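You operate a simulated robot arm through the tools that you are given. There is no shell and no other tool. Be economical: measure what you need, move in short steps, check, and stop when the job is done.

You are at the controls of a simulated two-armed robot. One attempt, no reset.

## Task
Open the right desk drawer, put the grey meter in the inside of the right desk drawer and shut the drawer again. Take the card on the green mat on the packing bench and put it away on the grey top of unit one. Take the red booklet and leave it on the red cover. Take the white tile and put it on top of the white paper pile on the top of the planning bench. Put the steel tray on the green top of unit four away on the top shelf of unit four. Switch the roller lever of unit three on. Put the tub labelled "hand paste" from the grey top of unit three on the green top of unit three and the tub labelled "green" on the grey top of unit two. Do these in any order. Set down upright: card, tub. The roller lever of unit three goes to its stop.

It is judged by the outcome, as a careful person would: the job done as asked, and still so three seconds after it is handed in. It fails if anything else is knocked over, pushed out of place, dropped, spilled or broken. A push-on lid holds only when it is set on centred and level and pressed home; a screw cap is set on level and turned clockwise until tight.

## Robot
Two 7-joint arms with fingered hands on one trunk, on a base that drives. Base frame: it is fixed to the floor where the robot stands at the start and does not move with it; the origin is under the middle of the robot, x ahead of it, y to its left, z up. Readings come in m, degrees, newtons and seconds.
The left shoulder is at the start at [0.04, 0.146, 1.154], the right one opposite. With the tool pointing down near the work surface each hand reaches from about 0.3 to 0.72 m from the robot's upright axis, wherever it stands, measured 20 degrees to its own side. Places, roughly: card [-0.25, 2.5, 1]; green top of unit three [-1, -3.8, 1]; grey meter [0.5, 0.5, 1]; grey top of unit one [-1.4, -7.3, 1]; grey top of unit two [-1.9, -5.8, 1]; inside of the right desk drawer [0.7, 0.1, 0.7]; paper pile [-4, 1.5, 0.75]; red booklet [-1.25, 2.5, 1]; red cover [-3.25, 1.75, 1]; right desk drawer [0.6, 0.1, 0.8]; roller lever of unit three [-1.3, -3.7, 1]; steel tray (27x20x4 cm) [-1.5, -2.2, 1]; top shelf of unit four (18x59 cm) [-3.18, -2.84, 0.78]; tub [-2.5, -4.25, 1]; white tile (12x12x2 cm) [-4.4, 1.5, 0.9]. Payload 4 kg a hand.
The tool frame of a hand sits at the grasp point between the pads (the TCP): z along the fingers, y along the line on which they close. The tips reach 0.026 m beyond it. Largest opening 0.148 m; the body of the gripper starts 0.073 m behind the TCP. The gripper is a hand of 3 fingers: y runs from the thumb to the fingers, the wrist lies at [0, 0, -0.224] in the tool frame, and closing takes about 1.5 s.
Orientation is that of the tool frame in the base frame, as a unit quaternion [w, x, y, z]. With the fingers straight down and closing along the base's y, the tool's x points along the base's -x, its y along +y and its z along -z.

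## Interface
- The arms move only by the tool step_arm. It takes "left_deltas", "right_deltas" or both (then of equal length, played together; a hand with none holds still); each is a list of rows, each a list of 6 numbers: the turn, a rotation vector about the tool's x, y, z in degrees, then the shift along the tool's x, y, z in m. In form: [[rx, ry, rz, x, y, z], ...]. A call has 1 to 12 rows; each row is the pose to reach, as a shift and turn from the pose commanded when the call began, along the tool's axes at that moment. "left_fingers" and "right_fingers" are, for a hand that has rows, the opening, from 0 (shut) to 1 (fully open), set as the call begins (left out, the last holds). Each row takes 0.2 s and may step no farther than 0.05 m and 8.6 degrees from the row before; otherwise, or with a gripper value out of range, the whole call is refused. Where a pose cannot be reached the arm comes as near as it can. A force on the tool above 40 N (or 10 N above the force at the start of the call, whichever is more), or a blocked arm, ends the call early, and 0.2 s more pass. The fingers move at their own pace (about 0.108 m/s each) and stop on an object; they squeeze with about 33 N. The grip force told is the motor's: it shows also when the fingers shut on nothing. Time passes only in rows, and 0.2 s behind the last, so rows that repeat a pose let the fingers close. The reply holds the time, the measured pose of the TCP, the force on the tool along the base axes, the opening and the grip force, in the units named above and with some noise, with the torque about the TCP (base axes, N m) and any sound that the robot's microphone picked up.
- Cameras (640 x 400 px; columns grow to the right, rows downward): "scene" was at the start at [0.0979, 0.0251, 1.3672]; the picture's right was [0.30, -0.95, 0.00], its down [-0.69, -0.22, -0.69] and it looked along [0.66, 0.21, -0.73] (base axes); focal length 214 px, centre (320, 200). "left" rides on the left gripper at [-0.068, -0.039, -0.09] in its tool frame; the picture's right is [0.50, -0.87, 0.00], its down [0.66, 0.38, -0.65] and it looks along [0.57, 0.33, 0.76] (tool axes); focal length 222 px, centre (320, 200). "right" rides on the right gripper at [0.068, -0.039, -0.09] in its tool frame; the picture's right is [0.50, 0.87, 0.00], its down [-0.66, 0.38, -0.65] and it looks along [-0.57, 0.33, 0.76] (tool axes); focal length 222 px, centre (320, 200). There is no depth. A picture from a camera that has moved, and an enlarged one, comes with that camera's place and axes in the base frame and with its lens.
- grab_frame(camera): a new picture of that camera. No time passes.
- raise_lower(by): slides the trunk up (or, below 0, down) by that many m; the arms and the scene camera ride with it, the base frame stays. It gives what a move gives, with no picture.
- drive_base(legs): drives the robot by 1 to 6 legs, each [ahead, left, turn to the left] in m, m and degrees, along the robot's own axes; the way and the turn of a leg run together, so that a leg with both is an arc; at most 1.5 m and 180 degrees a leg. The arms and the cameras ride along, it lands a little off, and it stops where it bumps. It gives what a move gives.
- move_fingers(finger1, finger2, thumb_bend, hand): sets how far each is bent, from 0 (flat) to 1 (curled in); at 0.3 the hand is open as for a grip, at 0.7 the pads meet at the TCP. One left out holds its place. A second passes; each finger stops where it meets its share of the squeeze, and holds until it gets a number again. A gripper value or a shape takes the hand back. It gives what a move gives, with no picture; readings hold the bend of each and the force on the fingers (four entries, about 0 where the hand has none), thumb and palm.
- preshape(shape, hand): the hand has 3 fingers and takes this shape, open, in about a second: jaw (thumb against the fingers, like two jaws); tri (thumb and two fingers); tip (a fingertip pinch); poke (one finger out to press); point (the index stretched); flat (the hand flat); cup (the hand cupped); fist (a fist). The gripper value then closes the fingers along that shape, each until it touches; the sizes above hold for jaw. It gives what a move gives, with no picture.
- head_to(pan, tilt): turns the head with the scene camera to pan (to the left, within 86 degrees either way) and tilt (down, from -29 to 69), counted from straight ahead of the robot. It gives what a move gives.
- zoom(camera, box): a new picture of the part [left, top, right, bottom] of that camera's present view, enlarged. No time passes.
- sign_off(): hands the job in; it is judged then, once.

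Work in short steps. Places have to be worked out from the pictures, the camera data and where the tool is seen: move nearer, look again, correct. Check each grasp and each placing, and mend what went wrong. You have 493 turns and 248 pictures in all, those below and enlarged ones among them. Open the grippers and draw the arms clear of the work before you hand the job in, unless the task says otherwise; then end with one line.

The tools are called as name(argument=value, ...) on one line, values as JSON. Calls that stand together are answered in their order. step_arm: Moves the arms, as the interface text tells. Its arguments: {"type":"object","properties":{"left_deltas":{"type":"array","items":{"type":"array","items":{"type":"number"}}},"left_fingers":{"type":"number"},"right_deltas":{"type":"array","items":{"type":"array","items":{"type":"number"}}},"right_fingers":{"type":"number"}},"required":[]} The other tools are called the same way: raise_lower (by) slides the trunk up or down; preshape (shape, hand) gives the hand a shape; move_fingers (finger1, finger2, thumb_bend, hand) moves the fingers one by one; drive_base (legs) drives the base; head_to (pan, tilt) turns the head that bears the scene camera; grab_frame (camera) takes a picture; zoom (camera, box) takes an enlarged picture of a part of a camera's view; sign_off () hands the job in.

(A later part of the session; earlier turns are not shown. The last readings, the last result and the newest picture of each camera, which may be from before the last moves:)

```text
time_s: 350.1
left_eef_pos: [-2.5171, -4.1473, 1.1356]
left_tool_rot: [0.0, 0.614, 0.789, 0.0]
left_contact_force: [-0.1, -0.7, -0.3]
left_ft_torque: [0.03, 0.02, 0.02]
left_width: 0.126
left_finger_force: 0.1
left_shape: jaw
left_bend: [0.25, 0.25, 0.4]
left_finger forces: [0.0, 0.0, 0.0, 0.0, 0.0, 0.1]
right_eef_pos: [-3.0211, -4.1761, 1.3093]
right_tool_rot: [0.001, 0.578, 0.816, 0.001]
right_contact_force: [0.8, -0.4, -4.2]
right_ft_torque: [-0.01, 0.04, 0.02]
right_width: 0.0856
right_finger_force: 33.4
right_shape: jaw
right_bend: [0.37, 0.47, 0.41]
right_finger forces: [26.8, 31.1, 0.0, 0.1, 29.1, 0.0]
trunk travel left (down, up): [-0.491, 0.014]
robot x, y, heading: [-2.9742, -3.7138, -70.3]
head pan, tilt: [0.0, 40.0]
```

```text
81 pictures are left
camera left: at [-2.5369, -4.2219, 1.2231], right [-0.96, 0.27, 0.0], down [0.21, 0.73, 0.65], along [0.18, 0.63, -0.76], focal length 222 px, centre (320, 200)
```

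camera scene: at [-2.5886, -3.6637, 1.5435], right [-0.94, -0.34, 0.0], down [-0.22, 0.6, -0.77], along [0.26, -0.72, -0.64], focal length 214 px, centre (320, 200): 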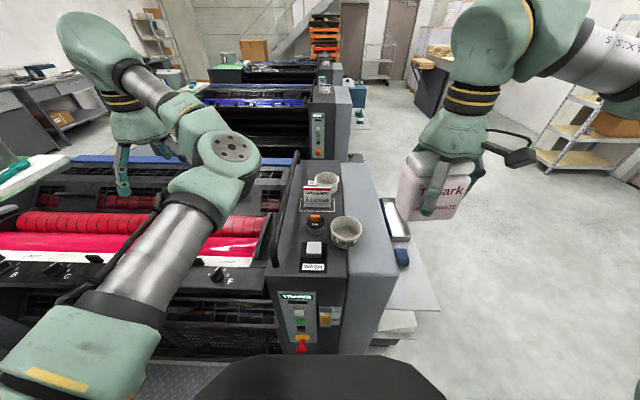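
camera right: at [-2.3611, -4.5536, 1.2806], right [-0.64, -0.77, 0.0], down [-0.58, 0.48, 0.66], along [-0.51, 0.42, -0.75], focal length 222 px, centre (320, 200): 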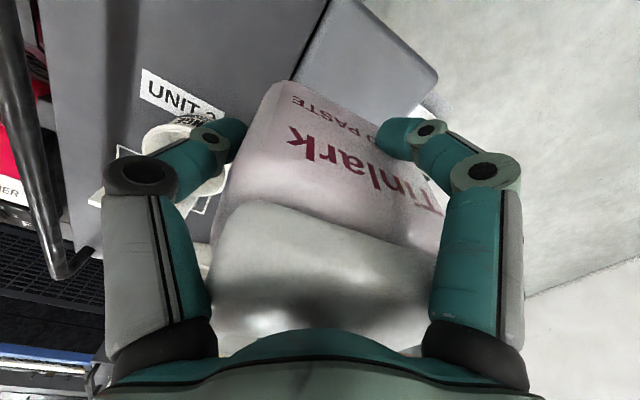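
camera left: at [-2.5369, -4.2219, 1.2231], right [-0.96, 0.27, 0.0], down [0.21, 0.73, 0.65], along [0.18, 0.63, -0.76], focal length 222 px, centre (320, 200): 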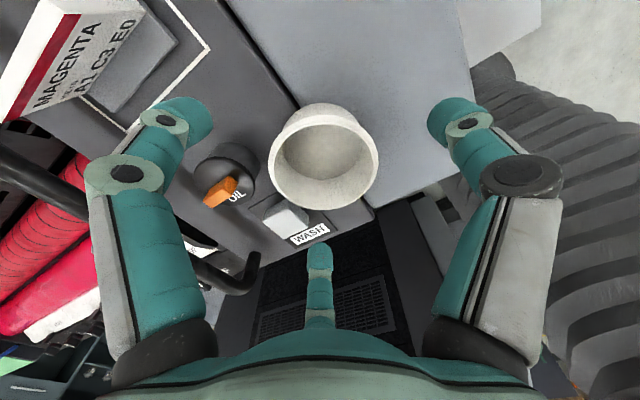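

Centred. Descend 7 cm and close.

step_arm(left_deltas=[[0, 0, 0, 0, 0, 0.03], [0, 0, 0, 0, 0, 0.055], [0, 0, 0, 0, 0, 0.068]])

step_arm(left_deltas=[[0, 0, 0, 0, 0, 0], [0, 0, 0, 0, 0, 0], [0, 0, 0, 0, 0, 0], [0, 0, 0, 0, 0, 0], [0, 0, 0, 0, 0, 0]], left_fingers=0.3)

grab_frame(camera="left")

```text
time_s: 350.9
left_eef_pos: [-2.5184, -4.1445, 1.0671]
left_tool_rot: [0.0, 0.613, 0.79, -0.002]
left_contact_force: [0.2, 0.5, 1.7]
left_ft_torque: [0.17, -0.06, 0.01]
left_width: 0.1263
left_finger_force: 0.1
left_shape: jaw
left_bend: [0.25, 0.21, 0.4]
left_finger forces: [0.0, 3.4, 0.0, 0.1, 0.0, 0.0]
right_eef_pos: [-3.0255, -4.1745, 1.3111]
right_tool_rot: [0.003, 0.578, 0.816, 0.0]
right_contact_force: [-1.3, -0.1, -4.3]
right_ft_torque: [-0.03, 0.01, 0.02]
right_width: 0.0855
right_finger_force: 32.9
right_shape: jaw
right_bend: [0.37, 0.47, 0.41]
right_finger forces: [27.0, 31.0, 0.0, 0.0, 29.2, 0.0]
trunk travel left (down, up): [-0.491, 0.014]
robot x, y, heading: [-2.9721, -3.7157, -70.2]
head pan, tilt: [0.0, 40.0]
```

```text
time_s: 352.1
left_eef_pos: [-2.5186, -4.1455, 1.0674]
left_tool_rot: [0.001, 0.613, 0.79, 0.0]
left_contact_force: [-0.4, 2.5, 8.6]
left_ft_torque: [0.41, -0.16, 0.07]
left_width: 0.021
left_finger_force: 33.4
left_shape: jaw
left_bend: [0.77, 0.78, 0.75]
left_finger forces: [23.1, 39.0, 0.0, 0.1, 27.3, 0.1]
right_eef_pos: [-3.0251, -4.1752, 1.3104]
right_tool_rot: [0.003, 0.578, 0.816, 0.0]
right_contact_force: [-0.1, 0.7, -4.0]
right_ft_torque: [-0.01, 0.0, 0.01]
right_width: 0.0858
right_finger_force: 33.3
right_shape: jaw
right_bend: [0.37, 0.47, 0.41]
right_finger forces: [27.0, 31.1, 0.0, 0.1, 29.1, 0.0]
trunk travel left (down, up): [-0.491, 0.014]
robot x, y, heading: [-2.9763, -3.7143, -69.9]
head pan, tilt: [0.0, 40.0]
```

```text
80 pictures are left
camera left: at [-2.5385, -4.2204, 1.158], right [-0.96, 0.27, 0.0], down [0.2, 0.73, 0.65], along [0.18, 0.63, -0.76], focal length 222 px, centre (320, 200)
```

left: 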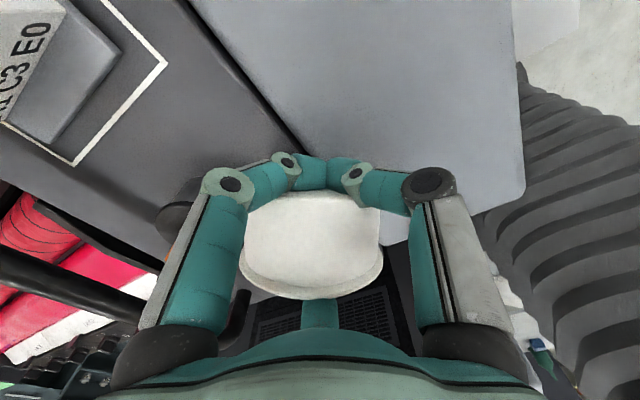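

The digits seem to have closed off-centre. Check with the scene camera.

head_to(pan=20, tilt=50)

grab_frame(camera="scene")

```text
time_s: 353.0
left_eef_pos: [-2.5187, -4.1445, 1.0693]
left_tool_rot: [0.001, 0.613, 0.79, 0.0]
left_contact_force: [0.0, 3.5, 9.8]
left_ft_torque: [0.43, -0.29, 0.07]
left_width: 0.0206
left_finger_force: 32.8
left_shape: jaw
left_bend: [0.77, 0.78, 0.75]
left_finger forces: [22.9, 39.8, 0.0, 0.1, 27.3, 0.0]
right_eef_pos: [-3.0251, -4.1759, 1.3102]
right_tool_rot: [0.003, 0.579, 0.816, 0.0]
right_contact_force: [-1.1, -0.1, -4.2]
right_ft_torque: [-0.03, 0.0, -0.02]
right_width: 0.0856
right_finger_force: 33.4
right_shape: jaw
right_bend: [0.37, 0.47, 0.41]
right_finger forces: [26.9, 31.0, 0.0, 0.1, 29.2, 0.1]
trunk travel left (down, up): [-0.491, 0.014]
robot x, y, heading: [-2.973, -3.7169, -70.5]
head pan, tilt: [20.0, 50.0]
```

```text
79 pictures are left
camera scene: at [-2.9188, -3.7913, 1.5296], right [-0.77, -0.64, 0.0], down [-0.49, 0.59, -0.64], along [0.41, -0.5, -0.77], focal length 214 px, centre (320, 200)
```

scene: 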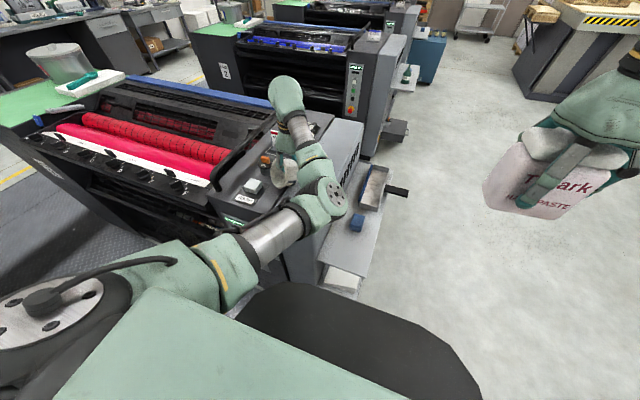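

zoom(camera="scene", box=[230, 115, 370, 215])

```text
4.00 times, centred on (300, 165) of scene
camera zoom: at [-2.9188, -3.7913, 1.5296], right [-0.77, -0.64, 0.0], down [-0.49, 0.59, -0.64], along [0.41, -0.5, -0.77], focal length 858 px, centre (400, 340)
```

zoom: 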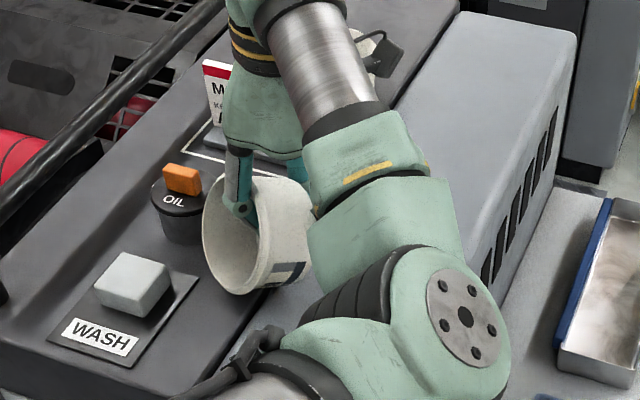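

The GREEN tub was tipped: one digit went inside it, and its base is now pinched with the opening toward me. I lift it gently, keeping the grip, and look closer.

step_arm(left_deltas=[[0, 0, 0, 0, 0, -0.02], [0, 0, 0, 0, 0, -0.05], [0, 0, 0, 0, 0, -0.09], [0, 0, 0, 0, 0, -0.13], [0, 0, 0, 0, 0, -0.17]])

zoom(camera="scene", box=[210, 75, 370, 205])

grab_frame(camera="left")

```text
time_s: 354.2
left_eef_pos: [-2.5224, -4.1473, 1.2404]
left_tool_rot: [-0.001, 0.614, 0.789, 0.0]
left_contact_force: [-1.0, -0.3, -1.7]
left_ft_torque: [-0.03, 0.03, 0.0]
left_width: 0.0205
left_finger_force: 32.8
left_shape: jaw
left_bend: [0.77, 0.78, 0.75]
left_finger forces: [24.7, 34.3, 0.0, 0.1, 28.1, 0.0]
right_eef_pos: [-3.0243, -4.1755, 1.3103]
right_tool_rot: [0.002, 0.578, 0.816, 0.0]
right_contact_force: [0.2, -0.2, -4.1]
right_ft_torque: [-0.06, 0.02, 0.01]
right_width: 0.0859
right_finger_force: 33.0
right_shape: jaw
right_bend: [0.37, 0.47, 0.41]
right_finger forces: [27.0, 31.0, 0.1, 0.1, 29.1, 0.0]
trunk travel left (down, up): [-0.491, 0.014]
robot x, y, heading: [-2.9769, -3.7135, -70.3]
head pan, tilt: [20.0, 50.0]
```

```text
3.08 times, centred on (290, 140) of scene
camera zoom: at [-2.9183, -3.7921, 1.5295], right [-0.77, -0.64, 0.0], down [-0.49, 0.59, -0.64], along [0.41, -0.49, -0.77], focal length 660 px, centre (412, 385)
```

zoom: 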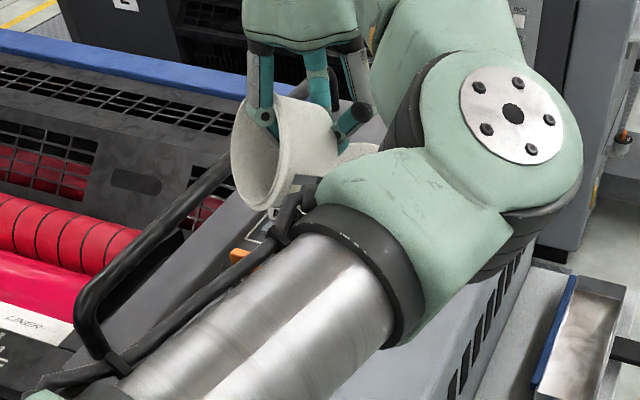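

```text
76 pictures are left
camera left: at [-2.5415, -4.2222, 1.3294], right [-0.96, 0.27, 0.0], down [0.21, 0.73, 0.65], along [0.18, 0.63, -0.76], focal length 222 px, centre (320, 200)
```

left: 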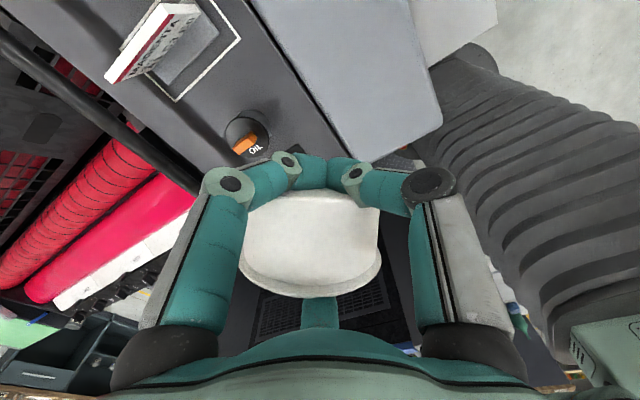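

The base is pinched firmly, with the opening facing back-left. I carry it to unit two: around the far end into the walkway between units two and three, then look at unit two's grey top.

drive_base(legs=[[-0.15, 0, 0], [0, -0.95, 0], [1.0, 0, 0], [0.6, 0, 0], [0, 0.65, 0]])

head_to(pan=15, tilt=42)

grab_frame(camera="scene")

```text
time_s: 371.2
left_eef_pos: [-2.3281, -5.6359, 1.2393]
left_tool_rot: [0.001, 0.619, 0.786, 0.0]
left_contact_force: [0.5, 0.6, -2.7]
left_ft_torque: [-0.05, 0.03, 0.02]
left_width: 0.0204
left_finger_force: 32.8
left_shape: jaw
left_bend: [0.77, 0.78, 0.75]
left_finger forces: [24.9, 34.2, 0.0, 0.1, 28.1, 0.0]
right_eef_pos: [-2.8313, -5.6603, 1.3098]
right_tool_rot: [0.001, 0.582, 0.813, 0.002]
right_contact_force: [0.5, 0.4, -4.0]
right_ft_torque: [0.0, 0.0, -0.01]
right_width: 0.0857
right_finger_force: 33.5
right_shape: jaw
right_bend: [0.37, 0.47, 0.41]
right_finger forces: [27.0, 31.0, 0.0, 0.0, 28.9, 0.1]
trunk travel left (down, up): [-0.491, 0.014]
robot x, y, heading: [-2.7775, -5.1967, -71.1]
head pan, tilt: [20.0, 50.0]
```

```text
time_s: 371.9
left_eef_pos: [-2.3265, -5.6345, 1.2388]
left_tool_rot: [0.0, 0.618, 0.786, 0.0]
left_contact_force: [-0.1, 1.0, -2.5]
left_ft_torque: [-0.05, 0.04, -0.03]
left_width: 0.0206
left_finger_force: 33.2
left_shape: jaw
left_bend: [0.77, 0.78, 0.75]
left_finger forces: [24.9, 34.2, 0.0, 0.1, 28.2, 0.0]
right_eef_pos: [-2.8302, -5.6596, 1.3084]
right_tool_rot: [0.002, 0.583, 0.812, 0.002]
right_contact_force: [1.2, 1.0, -4.0]
right_ft_torque: [-0.09, 0.03, 0.01]
right_width: 0.0859
right_finger_force: 33.1
right_shape: jaw
right_bend: [0.37, 0.47, 0.41]
right_finger forces: [27.1, 31.0, 0.1, 0.0, 28.9, 0.0]
trunk travel left (down, up): [-0.491, 0.014]
robot x, y, heading: [-2.7769, -5.1984, -71.2]
head pan, tilt: [15.0, 42.0]
```

```text
75 pictures are left
camera scene: at [-2.7209, -5.2856, 1.5406], right [-0.83, -0.56, 0.0], down [-0.37, 0.56, -0.74], along [0.42, -0.61, -0.67], focal length 214 px, centre (320, 200)
```

scene: 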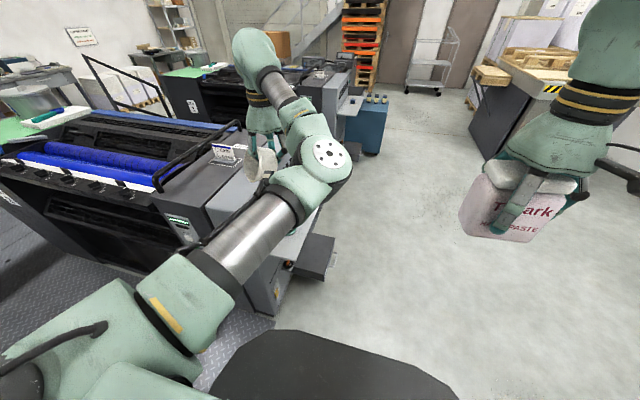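

zoom(camera="scene", box=[150, 120, 310, 240])

```text
3.33 times, centred on (230, 180) of scene
camera zoom: at [-2.7209, -5.2856, 1.5406], right [-0.83, -0.56, 0.0], down [-0.37, 0.56, -0.74], along [0.42, -0.61, -0.67], focal length 715 px, centre (620, 267)
```

zoom: 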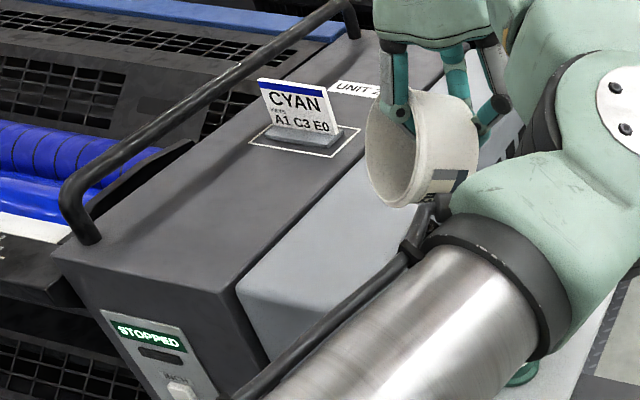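

There is free space on unit two's grey top in front of its CYAN card. First I rotate the held tub toward upright here in free air (45° about the axis that turns its opening up).

step_arm(left_deltas=[[-5.6, 5, 0, 0.01, 0, 0], [-11.3, 10, 0, 0.02, 0, 0], [-17, 15, 0, 0.03, 0, 0], [-22.6, 20, 0, 0.04, 0, 0], [-28.3, 25, 0, 0.05, 0, 0], [-34, 30, 0, 0.06, 0, 0]])

zoom(camera="scene", box=[190, 60, 390, 220])

```text
time_s: 373.2
left_eef_pos: [-2.3179, -5.5771, 1.2355]
left_tool_rot: [-0.022, 0.57, 0.725, 0.386]
left_contact_force: [-0.9, 0.3, -2.5]
left_ft_torque: [-0.09, 0.05, 0.0]
left_width: 0.0205
left_finger_force: 33.3
left_shape: jaw
left_bend: [0.77, 0.78, 0.75]
left_finger forces: [25.8, 34.3, 0.0, 0.0, 29.4, 0.0]
left hand out of reach, approached as far as the arm can: row 2, 3, 4, 5, 6
right_eef_pos: [-2.8302, -5.6597, 1.3089]
right_tool_rot: [0.002, 0.583, 0.812, 0.001]
right_contact_force: [-0.4, -0.3, -4.2]
right_ft_torque: [0.0, 0.04, -0.02]
right_width: 0.0857
right_finger_force: 32.9
right_shape: jaw
right_bend: [0.37, 0.47, 0.41]
right_finger forces: [27.0, 31.0, 0.1, 0.0, 28.8, 0.0]
trunk travel left (down, up): [-0.491, 0.014]
robot x, y, heading: [-2.7753, -5.1966, -70.7]
head pan, tilt: [15.0, 42.0]
```

```text
2.50 times, centred on (290, 140) of scene
camera zoom: at [-2.7205, -5.2858, 1.5405], right [-0.83, -0.56, 0.0], down [-0.37, 0.56, -0.74], along [0.42, -0.62, -0.67], focal length 536 px, centre (395, 350)
```

zoom: 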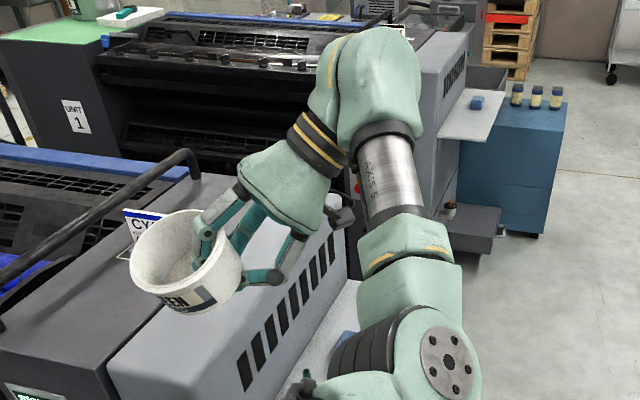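

Excellent: the tub is now nearly upright. I drive so that it comes over the free dark-grey area of unit two.

drive_base(legs=[[0, 0.338, 0], [0.12, 0, 0]])

head_to(pan=25, tilt=45)

grab_frame(camera="scene")

```text
time_s: 376.3
left_eef_pos: [-1.9588, -5.5769, 1.238]
left_tool_rot: [-0.02, 0.572, 0.725, 0.384]
left_contact_force: [0.6, 0.4, -1.6]
left_ft_torque: [-0.06, 0.01, -0.03]
left_width: 0.0205
left_finger_force: 33.3
left_shape: jaw
left_bend: [0.77, 0.78, 0.75]
left_finger forces: [25.8, 34.4, 0.0, 0.0, 29.5, 0.0]
right_eef_pos: [-2.4697, -5.6568, 1.3108]
right_tool_rot: [0.004, 0.585, 0.811, 0.0]
right_contact_force: [-0.1, 0.3, -4.2]
right_ft_torque: [-0.02, -0.02, -0.02]
right_width: 0.0858
right_finger_force: 33.2
right_shape: jaw
right_bend: [0.37, 0.47, 0.41]
right_finger forces: [27.1, 31.0, 0.0, 0.0, 28.9, 0.0]
trunk travel left (down, up): [-0.491, 0.014]
robot x, y, heading: [-2.4152, -5.1984, -71.0]
head pan, tilt: [15.0, 42.0]
```

```text
time_s: 377.0
left_eef_pos: [-1.9578, -5.5805, 1.2365]
left_tool_rot: [-0.021, 0.572, 0.724, 0.385]
left_contact_force: [-1.2, 0.2, -2.0]
left_ft_torque: [-0.02, 0.05, -0.01]
left_width: 0.0202
left_finger_force: 33.3
left_shape: jaw
left_bend: [0.77, 0.78, 0.75]
left_finger forces: [25.8, 34.4, 0.0, 0.0, 29.5, 0.0]
right_eef_pos: [-2.4694, -5.6601, 1.3094]
right_tool_rot: [0.001, 0.585, 0.811, 0.001]
right_contact_force: [-0.7, -0.6, -4.9]
right_ft_torque: [-0.03, 0.04, 0.01]
right_width: 0.0859
right_finger_force: 33.5
right_shape: jaw
right_bend: [0.37, 0.47, 0.41]
right_finger forces: [27.2, 31.1, 0.0, 0.0, 28.8, 0.0]
trunk travel left (down, up): [-0.491, 0.014]
robot x, y, heading: [-2.4138, -5.195, -71.0]
head pan, tilt: [25.0, 45.0]
```

```text
72 pictures are left
camera scene: at [-2.349, -5.2761, 1.5363], right [-0.72, -0.69, 0.0], down [-0.49, 0.51, -0.71], along [0.49, -0.51, -0.71], focal length 214 px, centre (320, 200)
```

scene: 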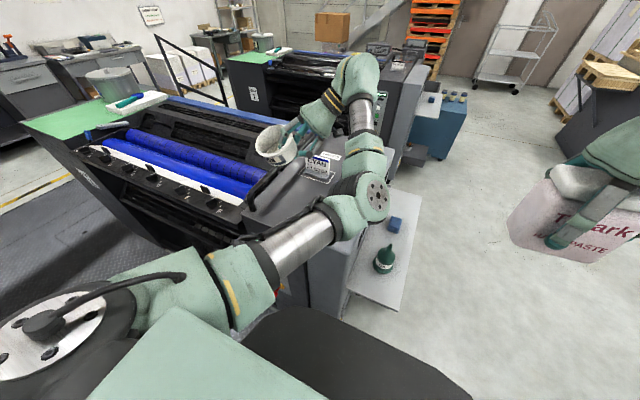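

Position is right. Lower with the trunk, checking as I go.

raise_lower(by=-0.13)

zoom(camera="scene", box=[220, 60, 400, 200])

```text
time_s: 378.6
left_eef_pos: [-1.9586, -5.579, 1.1063]
left_tool_rot: [-0.021, 0.572, 0.724, 0.385]
left_contact_force: [0.1, 0.5, -2.0]
left_ft_torque: [-0.05, 0.08, -0.01]
left_width: 0.0206
left_finger_force: 32.9
left_shape: jaw
left_bend: [0.77, 0.78, 0.75]
left_finger forces: [25.9, 34.4, 0.0, 0.0, 29.5, 0.0]
right_eef_pos: [-2.4705, -5.6595, 1.1793]
right_tool_rot: [0.003, 0.585, 0.811, 0.0]
right_contact_force: [0.3, 0.1, -4.6]
right_ft_torque: [-0.03, 0.0, 0.0]
right_width: 0.0855
right_finger_force: 33.4
right_shape: jaw
right_bend: [0.37, 0.47, 0.41]
right_finger forces: [27.1, 31.1, 0.0, 0.1, 28.8, 0.0]
trunk travel left (down, up): [-0.361, 0.144]
robot x, y, heading: [-2.4117, -5.1986, -71.2]
head pan, tilt: [25.0, 45.0]
```

```text
2.86 times, centred on (310, 130) of scene
camera zoom: at [-2.3495, -5.2757, 1.4054], right [-0.72, -0.69, 0.0], down [-0.49, 0.51, -0.71], along [0.49, -0.51, -0.71], focal length 613 px, centre (349, 400)
```

zoom: 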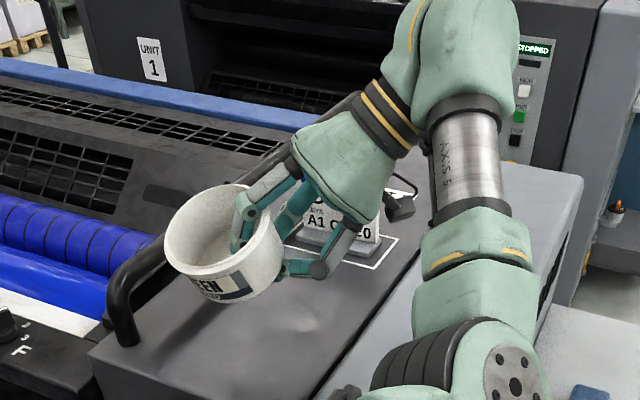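

The tub is a bit close to the bar on its left and the hand to the card. I shift 3 cm right and 2.5 cm back, then lower more.

drive_base(legs=[[-0.025, -0.03, 0]])

raise_lower(by=-0.02)

zoom(camera="scene", box=[220, 60, 400, 200])

```text
time_s: 379.5
left_eef_pos: [-1.9867, -5.5673, 1.1027]
left_tool_rot: [-0.025, 0.571, 0.725, 0.383]
left_contact_force: [2.0, 0.0, -2.8]
left_ft_torque: [-0.02, 0.08, 0.05]
left_width: 0.0203
left_finger_force: 33.4
left_shape: jaw
left_bend: [0.77, 0.78, 0.75]
left_finger forces: [25.9, 34.3, 0.0, 0.1, 29.5, 0.0]
right_eef_pos: [-2.4994, -5.6482, 1.1786]
right_tool_rot: [-0.001, 0.583, 0.812, -0.001]
right_contact_force: [1.4, -0.1, -3.3]
right_ft_torque: [-0.06, 0.06, -0.02]
right_width: 0.0857
right_finger_force: 32.7
right_shape: jaw
right_bend: [0.37, 0.47, 0.41]
right_finger forces: [27.1, 31.2, 0.0, 0.0, 28.7, 0.1]
trunk travel left (down, up): [-0.361, 0.144]
robot x, y, heading: [-2.4511, -5.185, -71.3]
head pan, tilt: [25.0, 45.0]
```

```text
time_s: 380.2
left_eef_pos: [-1.9913, -5.5652, 1.0857]
left_tool_rot: [-0.022, 0.571, 0.725, 0.385]
left_contact_force: [-0.1, -0.3, -1.9]
left_ft_torque: [-0.08, 0.05, 0.03]
left_width: 0.0202
left_finger_force: 33.0
left_shape: jaw
left_bend: [0.77, 0.78, 0.75]
left_finger forces: [25.9, 34.4, 0.0, 0.1, 29.5, 0.0]
right_eef_pos: [-2.5037, -5.6463, 1.1588]
right_tool_rot: [0.001, 0.583, 0.812, 0.0]
right_contact_force: [0.1, 0.3, -4.1]
right_ft_torque: [0.03, -0.03, 0.04]
right_width: 0.086
right_finger_force: 33.9
right_shape: jaw
right_bend: [0.37, 0.47, 0.41]
right_finger forces: [27.1, 31.1, 0.0, 0.1, 28.8, 0.0]
trunk travel left (down, up): [-0.341, 0.164]
robot x, y, heading: [-2.4496, -5.1843, -71.0]
head pan, tilt: [25.0, 45.0]
```

```text
2.86 times, centred on (310, 130) of scene
camera zoom: at [-2.3848, -5.2622, 1.3854], right [-0.72, -0.69, 0.0], down [-0.49, 0.51, -0.71], along [0.49, -0.51, -0.71], focal length 613 px, centre (349, 400)
```

zoom: 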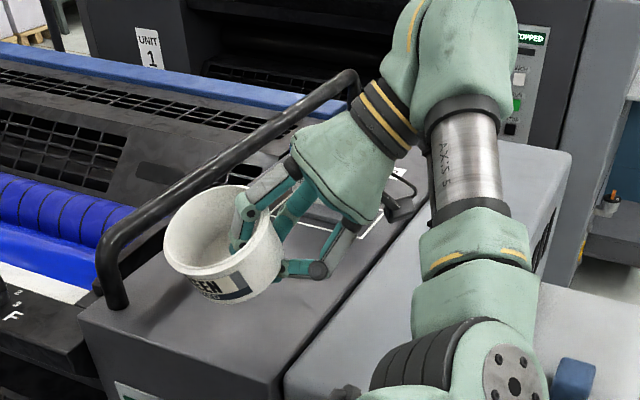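

Good clearance now. Lower in small steps to contact.

raise_lower(by=-0.012)

raise_lower(by=-0.008)

zoom(camera="scene", box=[220, 60, 400, 200])

```text
time_s: 380.8
left_eef_pos: [-1.9933, -5.5643, 1.0745]
left_tool_rot: [-0.022, 0.571, 0.725, 0.385]
left_contact_force: [-0.1, 0.5, -2.8]
left_ft_torque: [-0.07, 0.01, 0.0]
left_width: 0.0205
left_finger_force: 33.3
left_shape: jaw
left_bend: [0.77, 0.78, 0.75]
left_finger forces: [25.9, 34.4, 0.1, 0.0, 29.6, 0.0]
right_eef_pos: [-2.5065, -5.646, 1.1466]
right_tool_rot: [0.002, 0.583, 0.813, 0.0]
right_contact_force: [0.8, 0.3, -4.6]
right_ft_torque: [-0.03, 0.03, 0.01]
right_width: 0.0857
right_finger_force: 33.1
right_shape: jaw
right_bend: [0.37, 0.47, 0.41]
right_finger forces: [27.2, 31.2, 0.1, 0.0, 28.8, 0.0]
trunk travel left (down, up): [-0.329, 0.176]
robot x, y, heading: [-2.4497, -5.1863, -71.0]
head pan, tilt: [25.0, 45.0]
```

```text
time_s: 381.3
left_eef_pos: [-1.9924, -5.5646, 1.0665]
left_tool_rot: [-0.022, 0.571, 0.724, 0.386]
left_contact_force: [0.5, 0.0, -2.6]
left_ft_torque: [-0.04, 0.04, -0.05]
left_width: 0.0203
left_finger_force: 32.6
left_shape: jaw
left_bend: [0.77, 0.78, 0.75]
left_finger forces: [26.0, 34.5, 0.0, 0.0, 29.5, 0.0]
right_eef_pos: [-2.5049, -5.6454, 1.1388]
right_tool_rot: [0.002, 0.583, 0.812, 0.001]
right_contact_force: [0.5, -0.6, -4.2]
right_ft_torque: [-0.01, 0.02, -0.01]
right_width: 0.0857
right_finger_force: 32.9
right_shape: jaw
right_bend: [0.37, 0.47, 0.41]
right_finger forces: [27.1, 31.1, 0.0, 0.0, 28.8, 0.1]
trunk travel left (down, up): [-0.321, 0.184]
robot x, y, heading: [-2.4479, -5.1856, -71.1]
head pan, tilt: [25.0, 45.0]
```

```text
2.86 times, centred on (310, 130) of scene
camera zoom: at [-2.385, -5.2621, 1.3656], right [-0.72, -0.69, 0.0], down [-0.49, 0.51, -0.71], along [0.49, -0.51, -0.71], focal length 613 px, centre (349, 400)
```

zoom: 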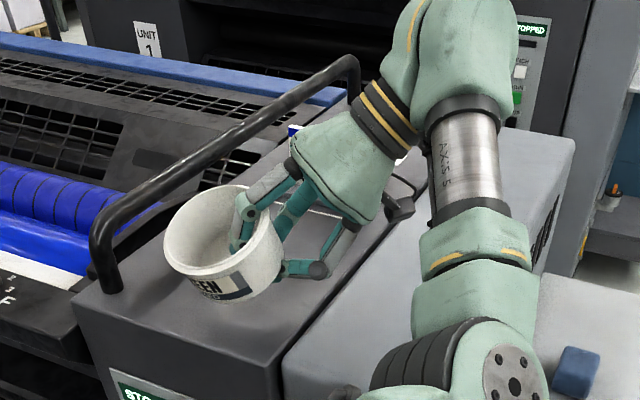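

raise_lower(by=-0.01)

raise_lower(by=-0.007)

```text
time_s: 381.9
left_eef_pos: [-1.9922, -5.5658, 1.0553]
left_tool_rot: [-0.023, 0.57, 0.725, 0.385]
left_contact_force: [0.2, 0.4, -2.8]
left_ft_torque: [-0.07, 0.06, 0.0]
left_width: 0.0202
left_finger_force: 33.2
left_shape: jaw
left_bend: [0.77, 0.78, 0.75]
left_finger forces: [26.0, 34.4, 0.0, 0.1, 29.6, 0.0]
right_eef_pos: [-2.5054, -5.6466, 1.129]
right_tool_rot: [0.001, 0.584, 0.812, 0.001]
right_contact_force: [0.0, 0.8, -4.0]
right_ft_torque: [-0.02, 0.03, 0.03]
right_width: 0.0858
right_finger_force: 32.9
right_shape: jaw
right_bend: [0.37, 0.47, 0.41]
right_finger forces: [27.0, 31.1, 0.0, 0.0, 28.8, 0.0]
trunk travel left (down, up): [-0.311, 0.194]
robot x, y, heading: [-2.4506, -5.1823, -71.0]
head pan, tilt: [25.0, 45.0]
```

```text
time_s: 382.5
left_eef_pos: [-1.9925, -5.5643, 1.0479]
left_tool_rot: [-0.021, 0.571, 0.725, 0.385]
left_contact_force: [0.1, 0.0, -1.9]
left_ft_torque: [-0.05, 0.06, -0.01]
left_width: 0.0201
left_finger_force: 32.6
left_shape: jaw
left_bend: [0.77, 0.78, 0.75]
left_finger forces: [25.9, 34.4, 0.0, 0.1, 29.6, 0.0]
right_eef_pos: [-2.505, -5.6461, 1.1229]
right_tool_rot: [0.001, 0.583, 0.812, 0.001]
right_contact_force: [-0.9, 0.2, -4.7]
right_ft_torque: [-0.02, 0.03, 0.01]
right_width: 0.0858
right_finger_force: 33.3
right_shape: jaw
right_bend: [0.37, 0.47, 0.41]
right_finger forces: [27.1, 31.1, 0.0, 0.0, 28.8, 0.0]
trunk travel left (down, up): [-0.304, 0.201]
robot x, y, heading: [-2.4495, -5.1829, -71.0]
head pan, tilt: [25.0, 45.0]
```

raise_lower(by=-0.008)

raise_lower(by=-0.006)

zoom(camera="scene", box=[220, 60, 400, 200])

```text
time_s: 383.1
left_eef_pos: [-1.9912, -5.5642, 1.0419]
left_tool_rot: [-0.022, 0.57, 0.725, 0.385]
left_contact_force: [0.3, -0.8, -1.8]
left_ft_torque: [-0.08, 0.05, -0.03]
left_width: 0.0202
left_finger_force: 33.3
left_shape: jaw
left_bend: [0.77, 0.78, 0.75]
left_finger forces: [26.0, 34.3, 0.0, 0.0, 29.6, 0.1]
right_eef_pos: [-2.5053, -5.6449, 1.1141]
right_tool_rot: [0.001, 0.584, 0.812, 0.0]
right_contact_force: [0.3, -0.7, -4.0]
right_ft_torque: [-0.02, 0.02, 0.0]
right_width: 0.0858
right_finger_force: 32.4
right_shape: jaw
right_bend: [0.37, 0.47, 0.41]
right_finger forces: [27.1, 31.1, 0.1, 0.0, 28.8, 0.0]
trunk travel left (down, up): [-0.296, 0.209]
robot x, y, heading: [-2.4493, -5.1834, -71.2]
head pan, tilt: [25.0, 45.0]
```

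```text
time_s: 383.6
left_eef_pos: [-1.9916, -5.5645, 1.0364]
left_tool_rot: [-0.022, 0.571, 0.725, 0.385]
left_contact_force: [0.2, 0.1, -2.5]
left_ft_torque: [-0.04, 0.04, -0.01]
left_width: 0.0203
left_finger_force: 33.1
left_shape: jaw
left_bend: [0.77, 0.78, 0.75]
left_finger forces: [26.0, 34.4, 0.0, 0.1, 29.6, 0.0]
right_eef_pos: [-2.5045, -5.6454, 1.1076]
right_tool_rot: [0.002, 0.584, 0.812, 0.001]
right_contact_force: [-0.1, 0.6, -4.6]
right_ft_torque: [0.01, 0.07, 0.04]
right_width: 0.0858
right_finger_force: 32.6
right_shape: jaw
right_bend: [0.37, 0.47, 0.41]
right_finger forces: [27.2, 31.2, 0.1, 0.0, 28.8, 0.0]
trunk travel left (down, up): [-0.29, 0.215]
robot x, y, heading: [-2.4484, -5.1841, -71.0]
head pan, tilt: [25.0, 45.0]
```

```text
2.86 times, centred on (310, 130) of scene
camera zoom: at [-2.3849, -5.2621, 1.3349], right [-0.72, -0.69, 0.0], down [-0.49, 0.51, -0.71], along [0.49, -0.51, -0.71], focal length 613 px, centre (349, 400)
```

zoom: 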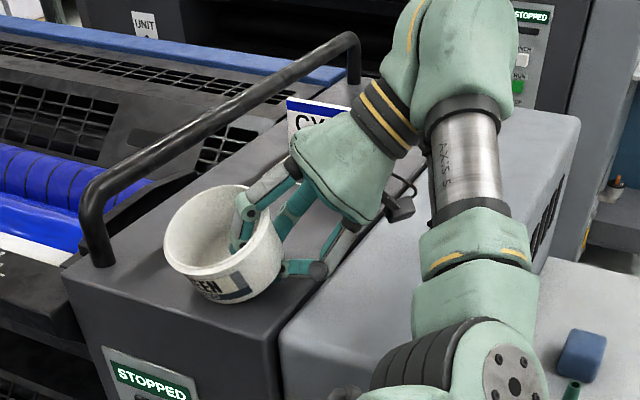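

The shadow nearly meets the tub. A few more millimetres.

raise_lower(by=-0.006)

raise_lower(by=-0.005)

```text
time_s: 384.1
left_eef_pos: [-1.9937, -5.5632, 1.0328]
left_tool_rot: [-0.02, 0.57, 0.725, 0.386]
left_contact_force: [-1.2, -6.0, 16.1]
left_ft_torque: [0.8, -0.14, 0.08]
left_width: 0.0203
left_finger_force: 32.5
left_shape: jaw
left_bend: [0.77, 0.78, 0.75]
left_finger forces: [27.2, 46.0, 0.1, 0.1, 27.0, 0.0]
right_eef_pos: [-2.5061, -5.6456, 1.1036]
right_tool_rot: [0.002, 0.583, 0.812, 0.001]
right_contact_force: [-0.6, -0.5, -3.9]
right_ft_torque: [-0.06, 0.03, 0.03]
right_width: 0.0859
right_finger_force: 33.2
right_shape: jaw
right_bend: [0.37, 0.47, 0.41]
right_finger forces: [27.1, 31.0, 0.1, 0.0, 28.8, 0.0]
trunk travel left (down, up): [-0.284, 0.221]
robot x, y, heading: [-2.4511, -5.1834, -70.6]
head pan, tilt: [25.0, 45.0]
```

```text
time_s: 384.7
left_eef_pos: [-1.9957, -5.5649, 1.0268]
left_tool_rot: [-0.02, 0.569, 0.725, 0.387]
left_contact_force: [-3.4, -8.5, 27.4]
left_ft_torque: [1.42, -0.38, 0.11]
left_width: 0.021
left_finger_force: 32.6
left_shape: jaw
left_bend: [0.77, 0.79, 0.74]
left_finger forces: [16.5, 55.7, 0.1, 0.0, 0.3, 0.0]
right_eef_pos: [-2.5073, -5.6458, 1.0966]
right_tool_rot: [0.003, 0.584, 0.812, 0.001]
right_contact_force: [-0.2, 0.1, -3.5]
right_ft_torque: [0.02, 0.02, 0.02]
right_width: 0.086
right_finger_force: 32.3
right_shape: jaw
right_bend: [0.37, 0.47, 0.41]
right_finger forces: [27.1, 31.1, 0.1, 0.0, 28.8, 0.0]
trunk travel left (down, up): [-0.279, 0.226]
robot x, y, heading: [-2.4467, -5.1841, -71.1]
head pan, tilt: [25.0, 45.0]
```

In contact, and the thumb has unloaded, so the tub is sitting down flat. I open slightly and raise straight up.

step_arm(left_deltas=[[0, 0, 0, 0, 0, 0], [0, 0, 0, 0, 0, 0], [0, 0, 0, 0, 0, 0]], left_fingers=0.3)

zoom(camera="scene", box=[220, 60, 400, 200])

```text
time_s: 385.5
left_eef_pos: [-1.9962, -5.5641, 1.027]
left_tool_rot: [-0.02, 0.57, 0.724, 0.387]
left_contact_force: [-4.1, -8.9, 28.8]
left_ft_torque: [1.43, -0.34, 0.08]
left_width: 0.021
left_finger_force: 33.5
left_shape: jaw
left_bend: [0.77, 0.8, 0.74]
left_finger forces: [18.1, 56.8, 0.1, 0.0, 0.3, 0.0]
right_eef_pos: [-2.5071, -5.647, 1.0989]
right_tool_rot: [0.002, 0.584, 0.812, 0.001]
right_contact_force: [0.1, -0.7, -4.4]
right_ft_torque: [-0.03, 0.0, 0.0]
right_width: 0.0857
right_finger_force: 33.5
right_shape: jaw
right_bend: [0.37, 0.47, 0.41]
right_finger forces: [27.1, 31.1, 0.0, 0.0, 28.8, 0.0]
trunk travel left (down, up): [-0.279, 0.226]
robot x, y, heading: [-2.4495, -5.1858, -71.3]
head pan, tilt: [25.0, 45.0]
```

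```text
2.86 times, centred on (310, 130) of scene
camera zoom: at [-2.3887, -5.2617, 1.3244], right [-0.72, -0.69, 0.0], down [-0.49, 0.51, -0.71], along [0.49, -0.51, -0.71], focal length 613 px, centre (349, 400)
```

zoom: 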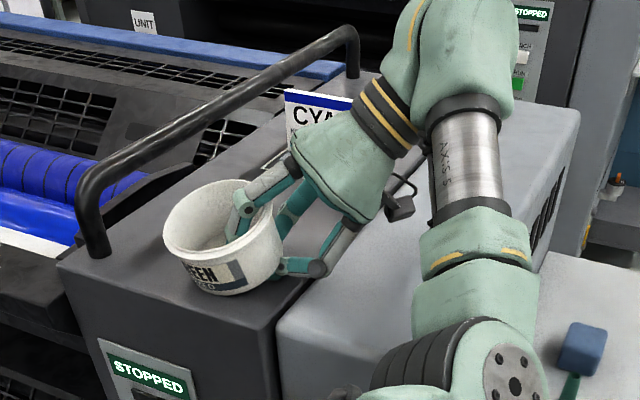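

The last command was already 0.3, so nothing opened. I open to 0.5 now.

step_arm(left_deltas=[[0, 0, 0, 0, 0, 0], [0, 0, 0, 0, 0, 0], [0, 0, 0, 0, 0, 0]], left_fingers=0.45)

zoom(camera="scene", box=[220, 60, 400, 200])

```text
time_s: 386.3
left_eef_pos: [-1.9919, -5.5612, 1.0268]
left_tool_rot: [-0.02, 0.57, 0.725, 0.386]
left_contact_force: [7.6, 2.2, 26.4]
left_ft_torque: [0.07, -0.1, -0.01]
left_width: 0.0526
left_finger_force: 0.0
left_shape: jaw
left_bend: [0.79, 0.39, 0.77]
left_finger forces: [5.2, 0.0, 0.1, 0.0, 23.3, 0.0]
right_eef_pos: [-2.506, -5.6435, 1.099]
right_tool_rot: [0.003, 0.584, 0.812, 0.0]
right_contact_force: [-0.2, 0.0, -4.4]
right_ft_torque: [-0.01, -0.01, 0.01]
right_width: 0.0857
right_finger_force: 32.4
right_shape: jaw
right_bend: [0.37, 0.47, 0.41]
right_finger forces: [27.1, 31.1, 0.1, 0.1, 28.8, 0.1]
trunk travel left (down, up): [-0.279, 0.226]
robot x, y, heading: [-2.4471, -5.1837, -70.8]
head pan, tilt: [25.0, 45.0]
```

```text
2.86 times, centred on (310, 130) of scene
camera zoom: at [-2.386, -5.2591, 1.3244], right [-0.72, -0.69, 0.0], down [-0.49, 0.51, -0.71], along [0.49, -0.51, -0.71], focal length 613 px, centre (349, 400)
```

zoom: 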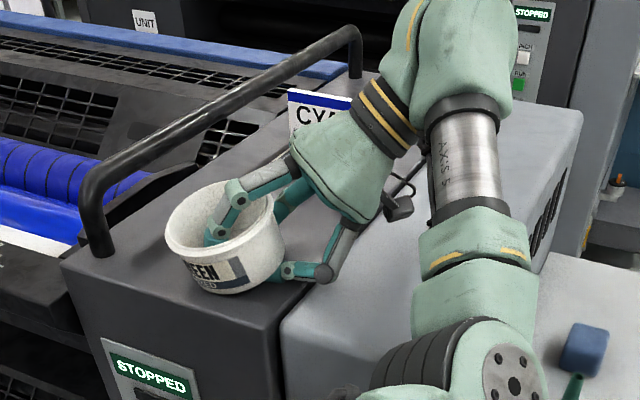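

Finger 2 is still inside and the thumb/finger 1 are under the base edge. I lift finger 2 further open, then slide the hand out along its axis.

move_fingers(hand="left", finger2=0.1)

raise_lower(by=0.008)

zoom(camera="scene", box=[220, 60, 400, 200])

```text
time_s: 387.3
left_eef_pos: [-1.9924, -5.5609, 1.0268]
left_tool_rot: [-0.022, 0.57, 0.725, 0.386]
left_contact_force: [8.7, 4.2, 25.7]
left_ft_torque: [0.11, -0.11, 0.04]
left_width: 0.0314
left_finger_force: 14.2
left_shape: fingers
left_bend: [0.79, 0.1, 0.77]
left_finger forces: [5.2, 0.0, 0.0, 0.0, 22.8, 0.0]
right_eef_pos: [-2.5047, -5.6432, 1.0987]
right_tool_rot: [0.003, 0.583, 0.812, -0.001]
right_contact_force: [-0.2, 0.0, -3.1]
right_ft_torque: [-0.01, -0.02, 0.05]
right_width: 0.0857
right_finger_force: 33.2
right_shape: jaw
right_bend: [0.37, 0.47, 0.41]
right_finger forces: [27.1, 31.0, 0.1, 0.0, 28.8, 0.0]
trunk travel left (down, up): [-0.279, 0.226]
robot x, y, heading: [-2.4495, -5.1808, -71.0]
head pan, tilt: [25.0, 45.0]
```

```text
time_s: 387.9
left_eef_pos: [-1.9938, -5.5636, 1.0329]
left_tool_rot: [-0.022, 0.571, 0.725, 0.384]
left_contact_force: [6.3, 1.8, 14.6]
left_ft_torque: [0.12, -0.02, -0.02]
left_width: 0.0404
left_finger_force: 9.0
left_shape: fingers
left_bend: [0.39, 0.1, 0.76]
left_finger forces: [0.3, 0.1, 0.0, 0.0, 16.6, 0.1]
right_eef_pos: [-2.505, -5.6454, 1.1061]
right_tool_rot: [0.002, 0.584, 0.812, 0.0]
right_contact_force: [0.2, 0.8, -2.5]
right_ft_torque: [-0.06, 0.0, 0.01]
right_width: 0.0857
right_finger_force: 32.6
right_shape: jaw
right_bend: [0.37, 0.47, 0.41]
right_finger forces: [27.1, 31.1, 0.0, 0.1, 28.7, 0.1]
trunk travel left (down, up): [-0.287, 0.218]
robot x, y, heading: [-2.4519, -5.1872, -71.0]
head pan, tilt: [25.0, 45.0]
```

```text
2.86 times, centred on (310, 130) of scene
camera zoom: at [-2.3856, -5.2604, 1.3322], right [-0.72, -0.69, 0.0], down [-0.49, 0.51, -0.71], along [0.49, -0.51, -0.71], focal length 613 px, centre (349, 400)
```

zoom: 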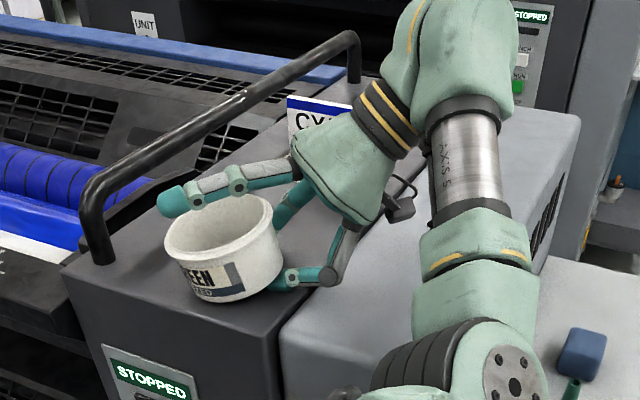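

Finger 2 is clear of the tub. Slide the hand out along its own axis.

step_arm(left_deltas=[[0, 0, 0, 0, 0, -0.015], [0, 0, 0, 0, 0, -0.03], [0, 0, 0, 0, 0, -0.05], [0, 0, 0, 0, 0, -0.08]])

zoom(camera="scene", box=[220, 60, 400, 200])

```text
time_s: 388.9
left_eef_pos: [-1.995, -5.5826, 1.053]
left_tool_rot: [-0.022, 0.572, 0.724, 0.384]
left_contact_force: [0.0, 1.6, 0.9]
left_ft_torque: [-0.01, 0.04, 0.01]
left_width: 0.0561
left_finger_force: 0.0
left_shape: fingers
left_bend: [0.39, 0.1, 0.7]
left_finger forces: [0.0, 0.0, 0.0, 0.0, 0.1, 0.0]
left hand out of reach, approached as far as the arm can: row 1, 2, 3, 4
right_eef_pos: [-2.5047, -5.6446, 1.1057]
right_tool_rot: [0.001, 0.583, 0.813, 0.0]
right_contact_force: [-0.1, 0.3, -3.9]
right_ft_torque: [-0.04, 0.02, -0.04]
right_width: 0.0858
right_finger_force: 33.0
right_shape: jaw
right_bend: [0.37, 0.47, 0.41]
right_finger forces: [27.0, 31.2, 0.0, 0.0, 28.8, 0.0]
trunk travel left (down, up): [-0.287, 0.218]
robot x, y, heading: [-2.4494, -5.1851, -71.0]
head pan, tilt: [25.0, 45.0]
```

```text
2.86 times, centred on (310, 130) of scene
camera zoom: at [-2.3851, -5.2614, 1.332], right [-0.72, -0.69, 0.0], down [-0.49, 0.51, -0.71], along [0.49, -0.51, -0.71], focal length 613 px, centre (349, 400)
```

zoom: 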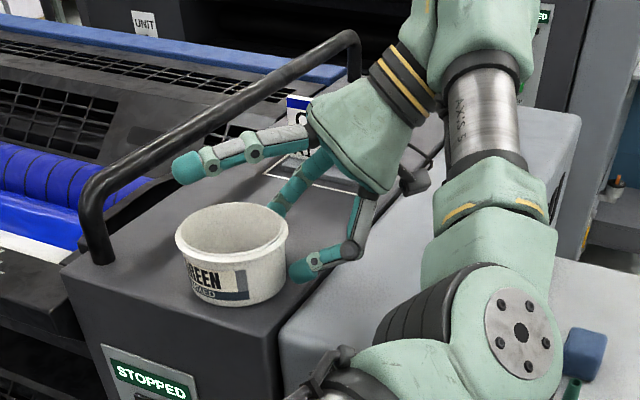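

The GREEN tub stands upright on unit two's grey top. Raise the trunk well clear.

raise_lower(by=0.2)

step_arm(left_deltas=[[5.6, -5, 0, 0, 0, 0], [11.3, -10, 0, 0, 0, 0], [17, -15, 0, 0, 0, 0], [22.6, -20, 0, 0, 0, 0], [28.3, -25, 0, 0, 0, 0], [34, -30, 0, 0, 0, 0]], left_fingers=1)

zoom(camera="scene", box=[200, 130, 400, 270])

```text
time_s: 391.0
left_eef_pos: [-1.9941, -5.5825, 1.2542]
left_tool_rot: [-0.021, 0.571, 0.725, 0.385]
left_contact_force: [-0.4, 0.6, 0.2]
left_ft_torque: [-0.02, -0.02, 0.01]
left_width: 0.056
left_finger_force: 0.0
left_shape: fingers
left_bend: [0.39, 0.1, 0.7]
left_finger forces: [0.1, 0.0, 0.0, 0.1, 0.0, 0.0]
right_eef_pos: [-2.5048, -5.6457, 1.3056]
right_tool_rot: [0.002, 0.584, 0.812, 0.001]
right_contact_force: [-0.5, 1.3, -3.8]
right_ft_torque: [-0.05, 0.01, 0.02]
right_width: 0.0859
right_finger_force: 33.2
right_shape: jaw
right_bend: [0.37, 0.47, 0.41]
right_finger forces: [27.1, 31.0, 0.0, 0.0, 28.6, 0.0]
trunk travel left (down, up): [-0.487, 0.018]
robot x, y, heading: [-2.4474, -5.1823, -71.2]
head pan, tilt: [25.0, 45.0]
```

```text
time_s: 392.4
left_eef_pos: [-1.9945, -5.5826, 1.2546]
left_tool_rot: [0.0, 0.619, 0.785, -0.002]
left_contact_force: [0.7, -0.4, 0.1]
left_ft_torque: [-0.02, 0.03, 0.0]
left_width: 0.1479
left_finger_force: 0.1
left_shape: jaw
left_bend: [0.3, 0.3, 0.3]
left_finger forces: [0.0, 0.0, 0.0, 0.0, 0.0, 0.0]
left hand out of reach, approached as far as the arm can: row 1, 2, 3, 4, 5
right_eef_pos: [-2.5046, -5.646, 1.3062]
right_tool_rot: [0.002, 0.583, 0.812, -0.001]
right_contact_force: [-0.4, -0.3, -3.4]
right_ft_torque: [-0.03, 0.01, 0.01]
right_width: 0.0856
right_finger_force: 32.7
right_shape: jaw
right_bend: [0.37, 0.47, 0.41]
right_finger forces: [27.1, 31.1, 0.0, 0.1, 28.6, 0.0]
trunk travel left (down, up): [-0.487, 0.018]
robot x, y, heading: [-2.4522, -5.1843, -71.3]
head pan, tilt: [25.0, 45.0]
```

```text
2.86 times, centred on (300, 200) of scene
camera zoom: at [-2.3848, -5.2615, 1.5325], right [-0.72, -0.69, 0.0], down [-0.49, 0.51, -0.71], along [0.49, -0.51, -0.71], focal length 613 px, centre (377, 200)
```

zoom: 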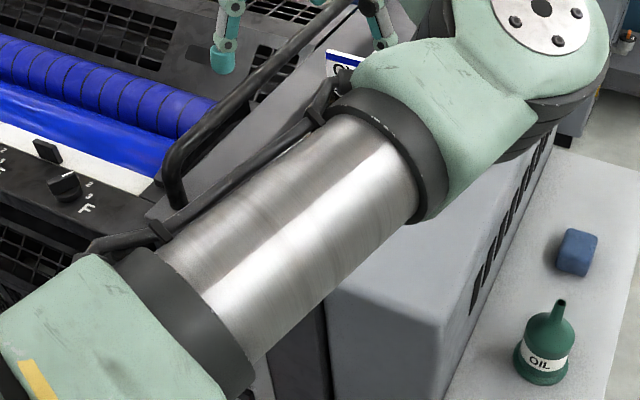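

Now the hand paste: leave the walkway at the green-top end and face unit three's end.

drive_base(legs=[[-0.05, 0, 0], [0, 1.5, 0], [0, 1.4, 0], [0, 0, -88], [0, -0.5, 0]])

head_to(pan=-10, tilt=40)

grab_frame(camera="scene")

```text
time_s: 413.3
left_eef_pos: [-0.3417, -4.1241, 1.2544]
left_tool_rot: [-0.001, 0.987, 0.164, 0.0]
left_contact_force: [0.2, -0.5, -0.3]
left_ft_torque: [-0.03, 0.01, -0.01]
left_width: 0.1481
left_finger_force: 0.1
left_shape: jaw
left_bend: [0.3, 0.3, 0.3]
left_finger forces: [0.0, 0.0, 0.0, 0.0, 0.0, 0.1]
right_eef_pos: [-0.4516, -3.6208, 1.3068]
right_tool_rot: [0.001, 0.978, 0.209, -0.002]
right_contact_force: [-0.3, -0.2, -4.3]
right_ft_torque: [-0.01, 0.06, 0.01]
right_width: 0.0858
right_finger_force: 32.2
right_shape: jaw
right_bend: [0.37, 0.48, 0.41]
right_finger forces: [26.5, 30.9, 0.1, 0.0, 27.7, 0.0]
trunk travel left (down, up): [-0.487, 0.018]
robot x, y, heading: [0.0103, -3.6308, -155.9]
head pan, tilt: [25.0, 45.0]
```

```text
time_s: 414.3
left_eef_pos: [-0.3416, -4.1222, 1.2542]
left_tool_rot: [-0.001, 0.987, 0.164, -0.001]
left_contact_force: [0.1, 0.0, 0.0]
left_ft_torque: [-0.02, -0.03, 0.0]
left_width: 0.1477
left_finger_force: 0.0
left_shape: jaw
left_bend: [0.3, 0.3, 0.3]
left_finger forces: [0.0, 0.0, 0.1, 0.0, 0.1, 0.1]
right_eef_pos: [-0.4533, -3.6205, 1.3049]
right_tool_rot: [0.001, 0.978, 0.208, -0.002]
right_contact_force: [-0.1, -1.2, -4.9]
right_ft_torque: [-0.04, 0.04, 0.0]
right_width: 0.0856
right_finger_force: 33.0
right_shape: jaw
right_bend: [0.37, 0.48, 0.41]
right_finger forces: [26.4, 30.7, 0.0, 0.0, 27.7, 0.0]
trunk travel left (down, up): [-0.487, 0.018]
robot x, y, heading: [0.0147, -3.632, -155.8]
head pan, tilt: [-10.0, 40.0]
```

```text
62 pictures are left
camera scene: at [-0.0888, -3.6597, 1.5397], right [-0.25, 0.97, 0.0], down [0.62, 0.16, -0.77], along [-0.74, -0.19, -0.64], focal length 214 px, centre (320, 200)
```

scene: 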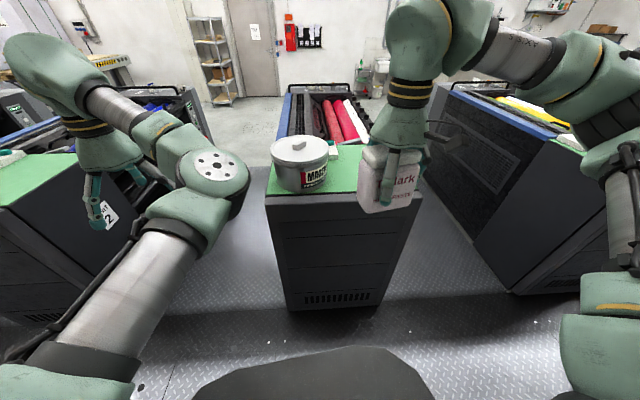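

zoom(camera="scene", box=[250, 75, 450, 215])

```text
2.86 times, centred on (350, 145) of scene
camera zoom: at [-0.0888, -3.6597, 1.5397], right [-0.25, 0.97, 0.0], down [0.62, 0.16, -0.77], along [-0.74, -0.19, -0.64], focal length 613 px, centre (234, 357)
```

zoom: 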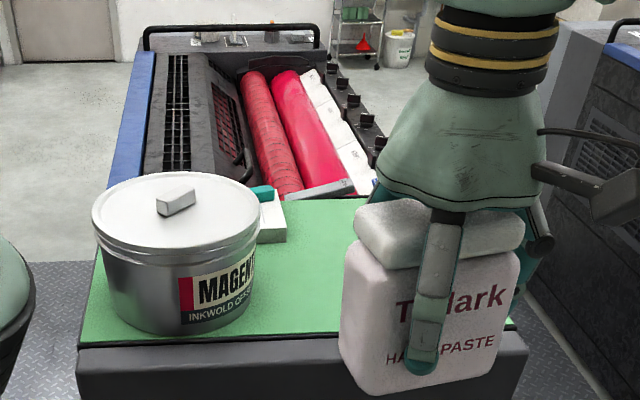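

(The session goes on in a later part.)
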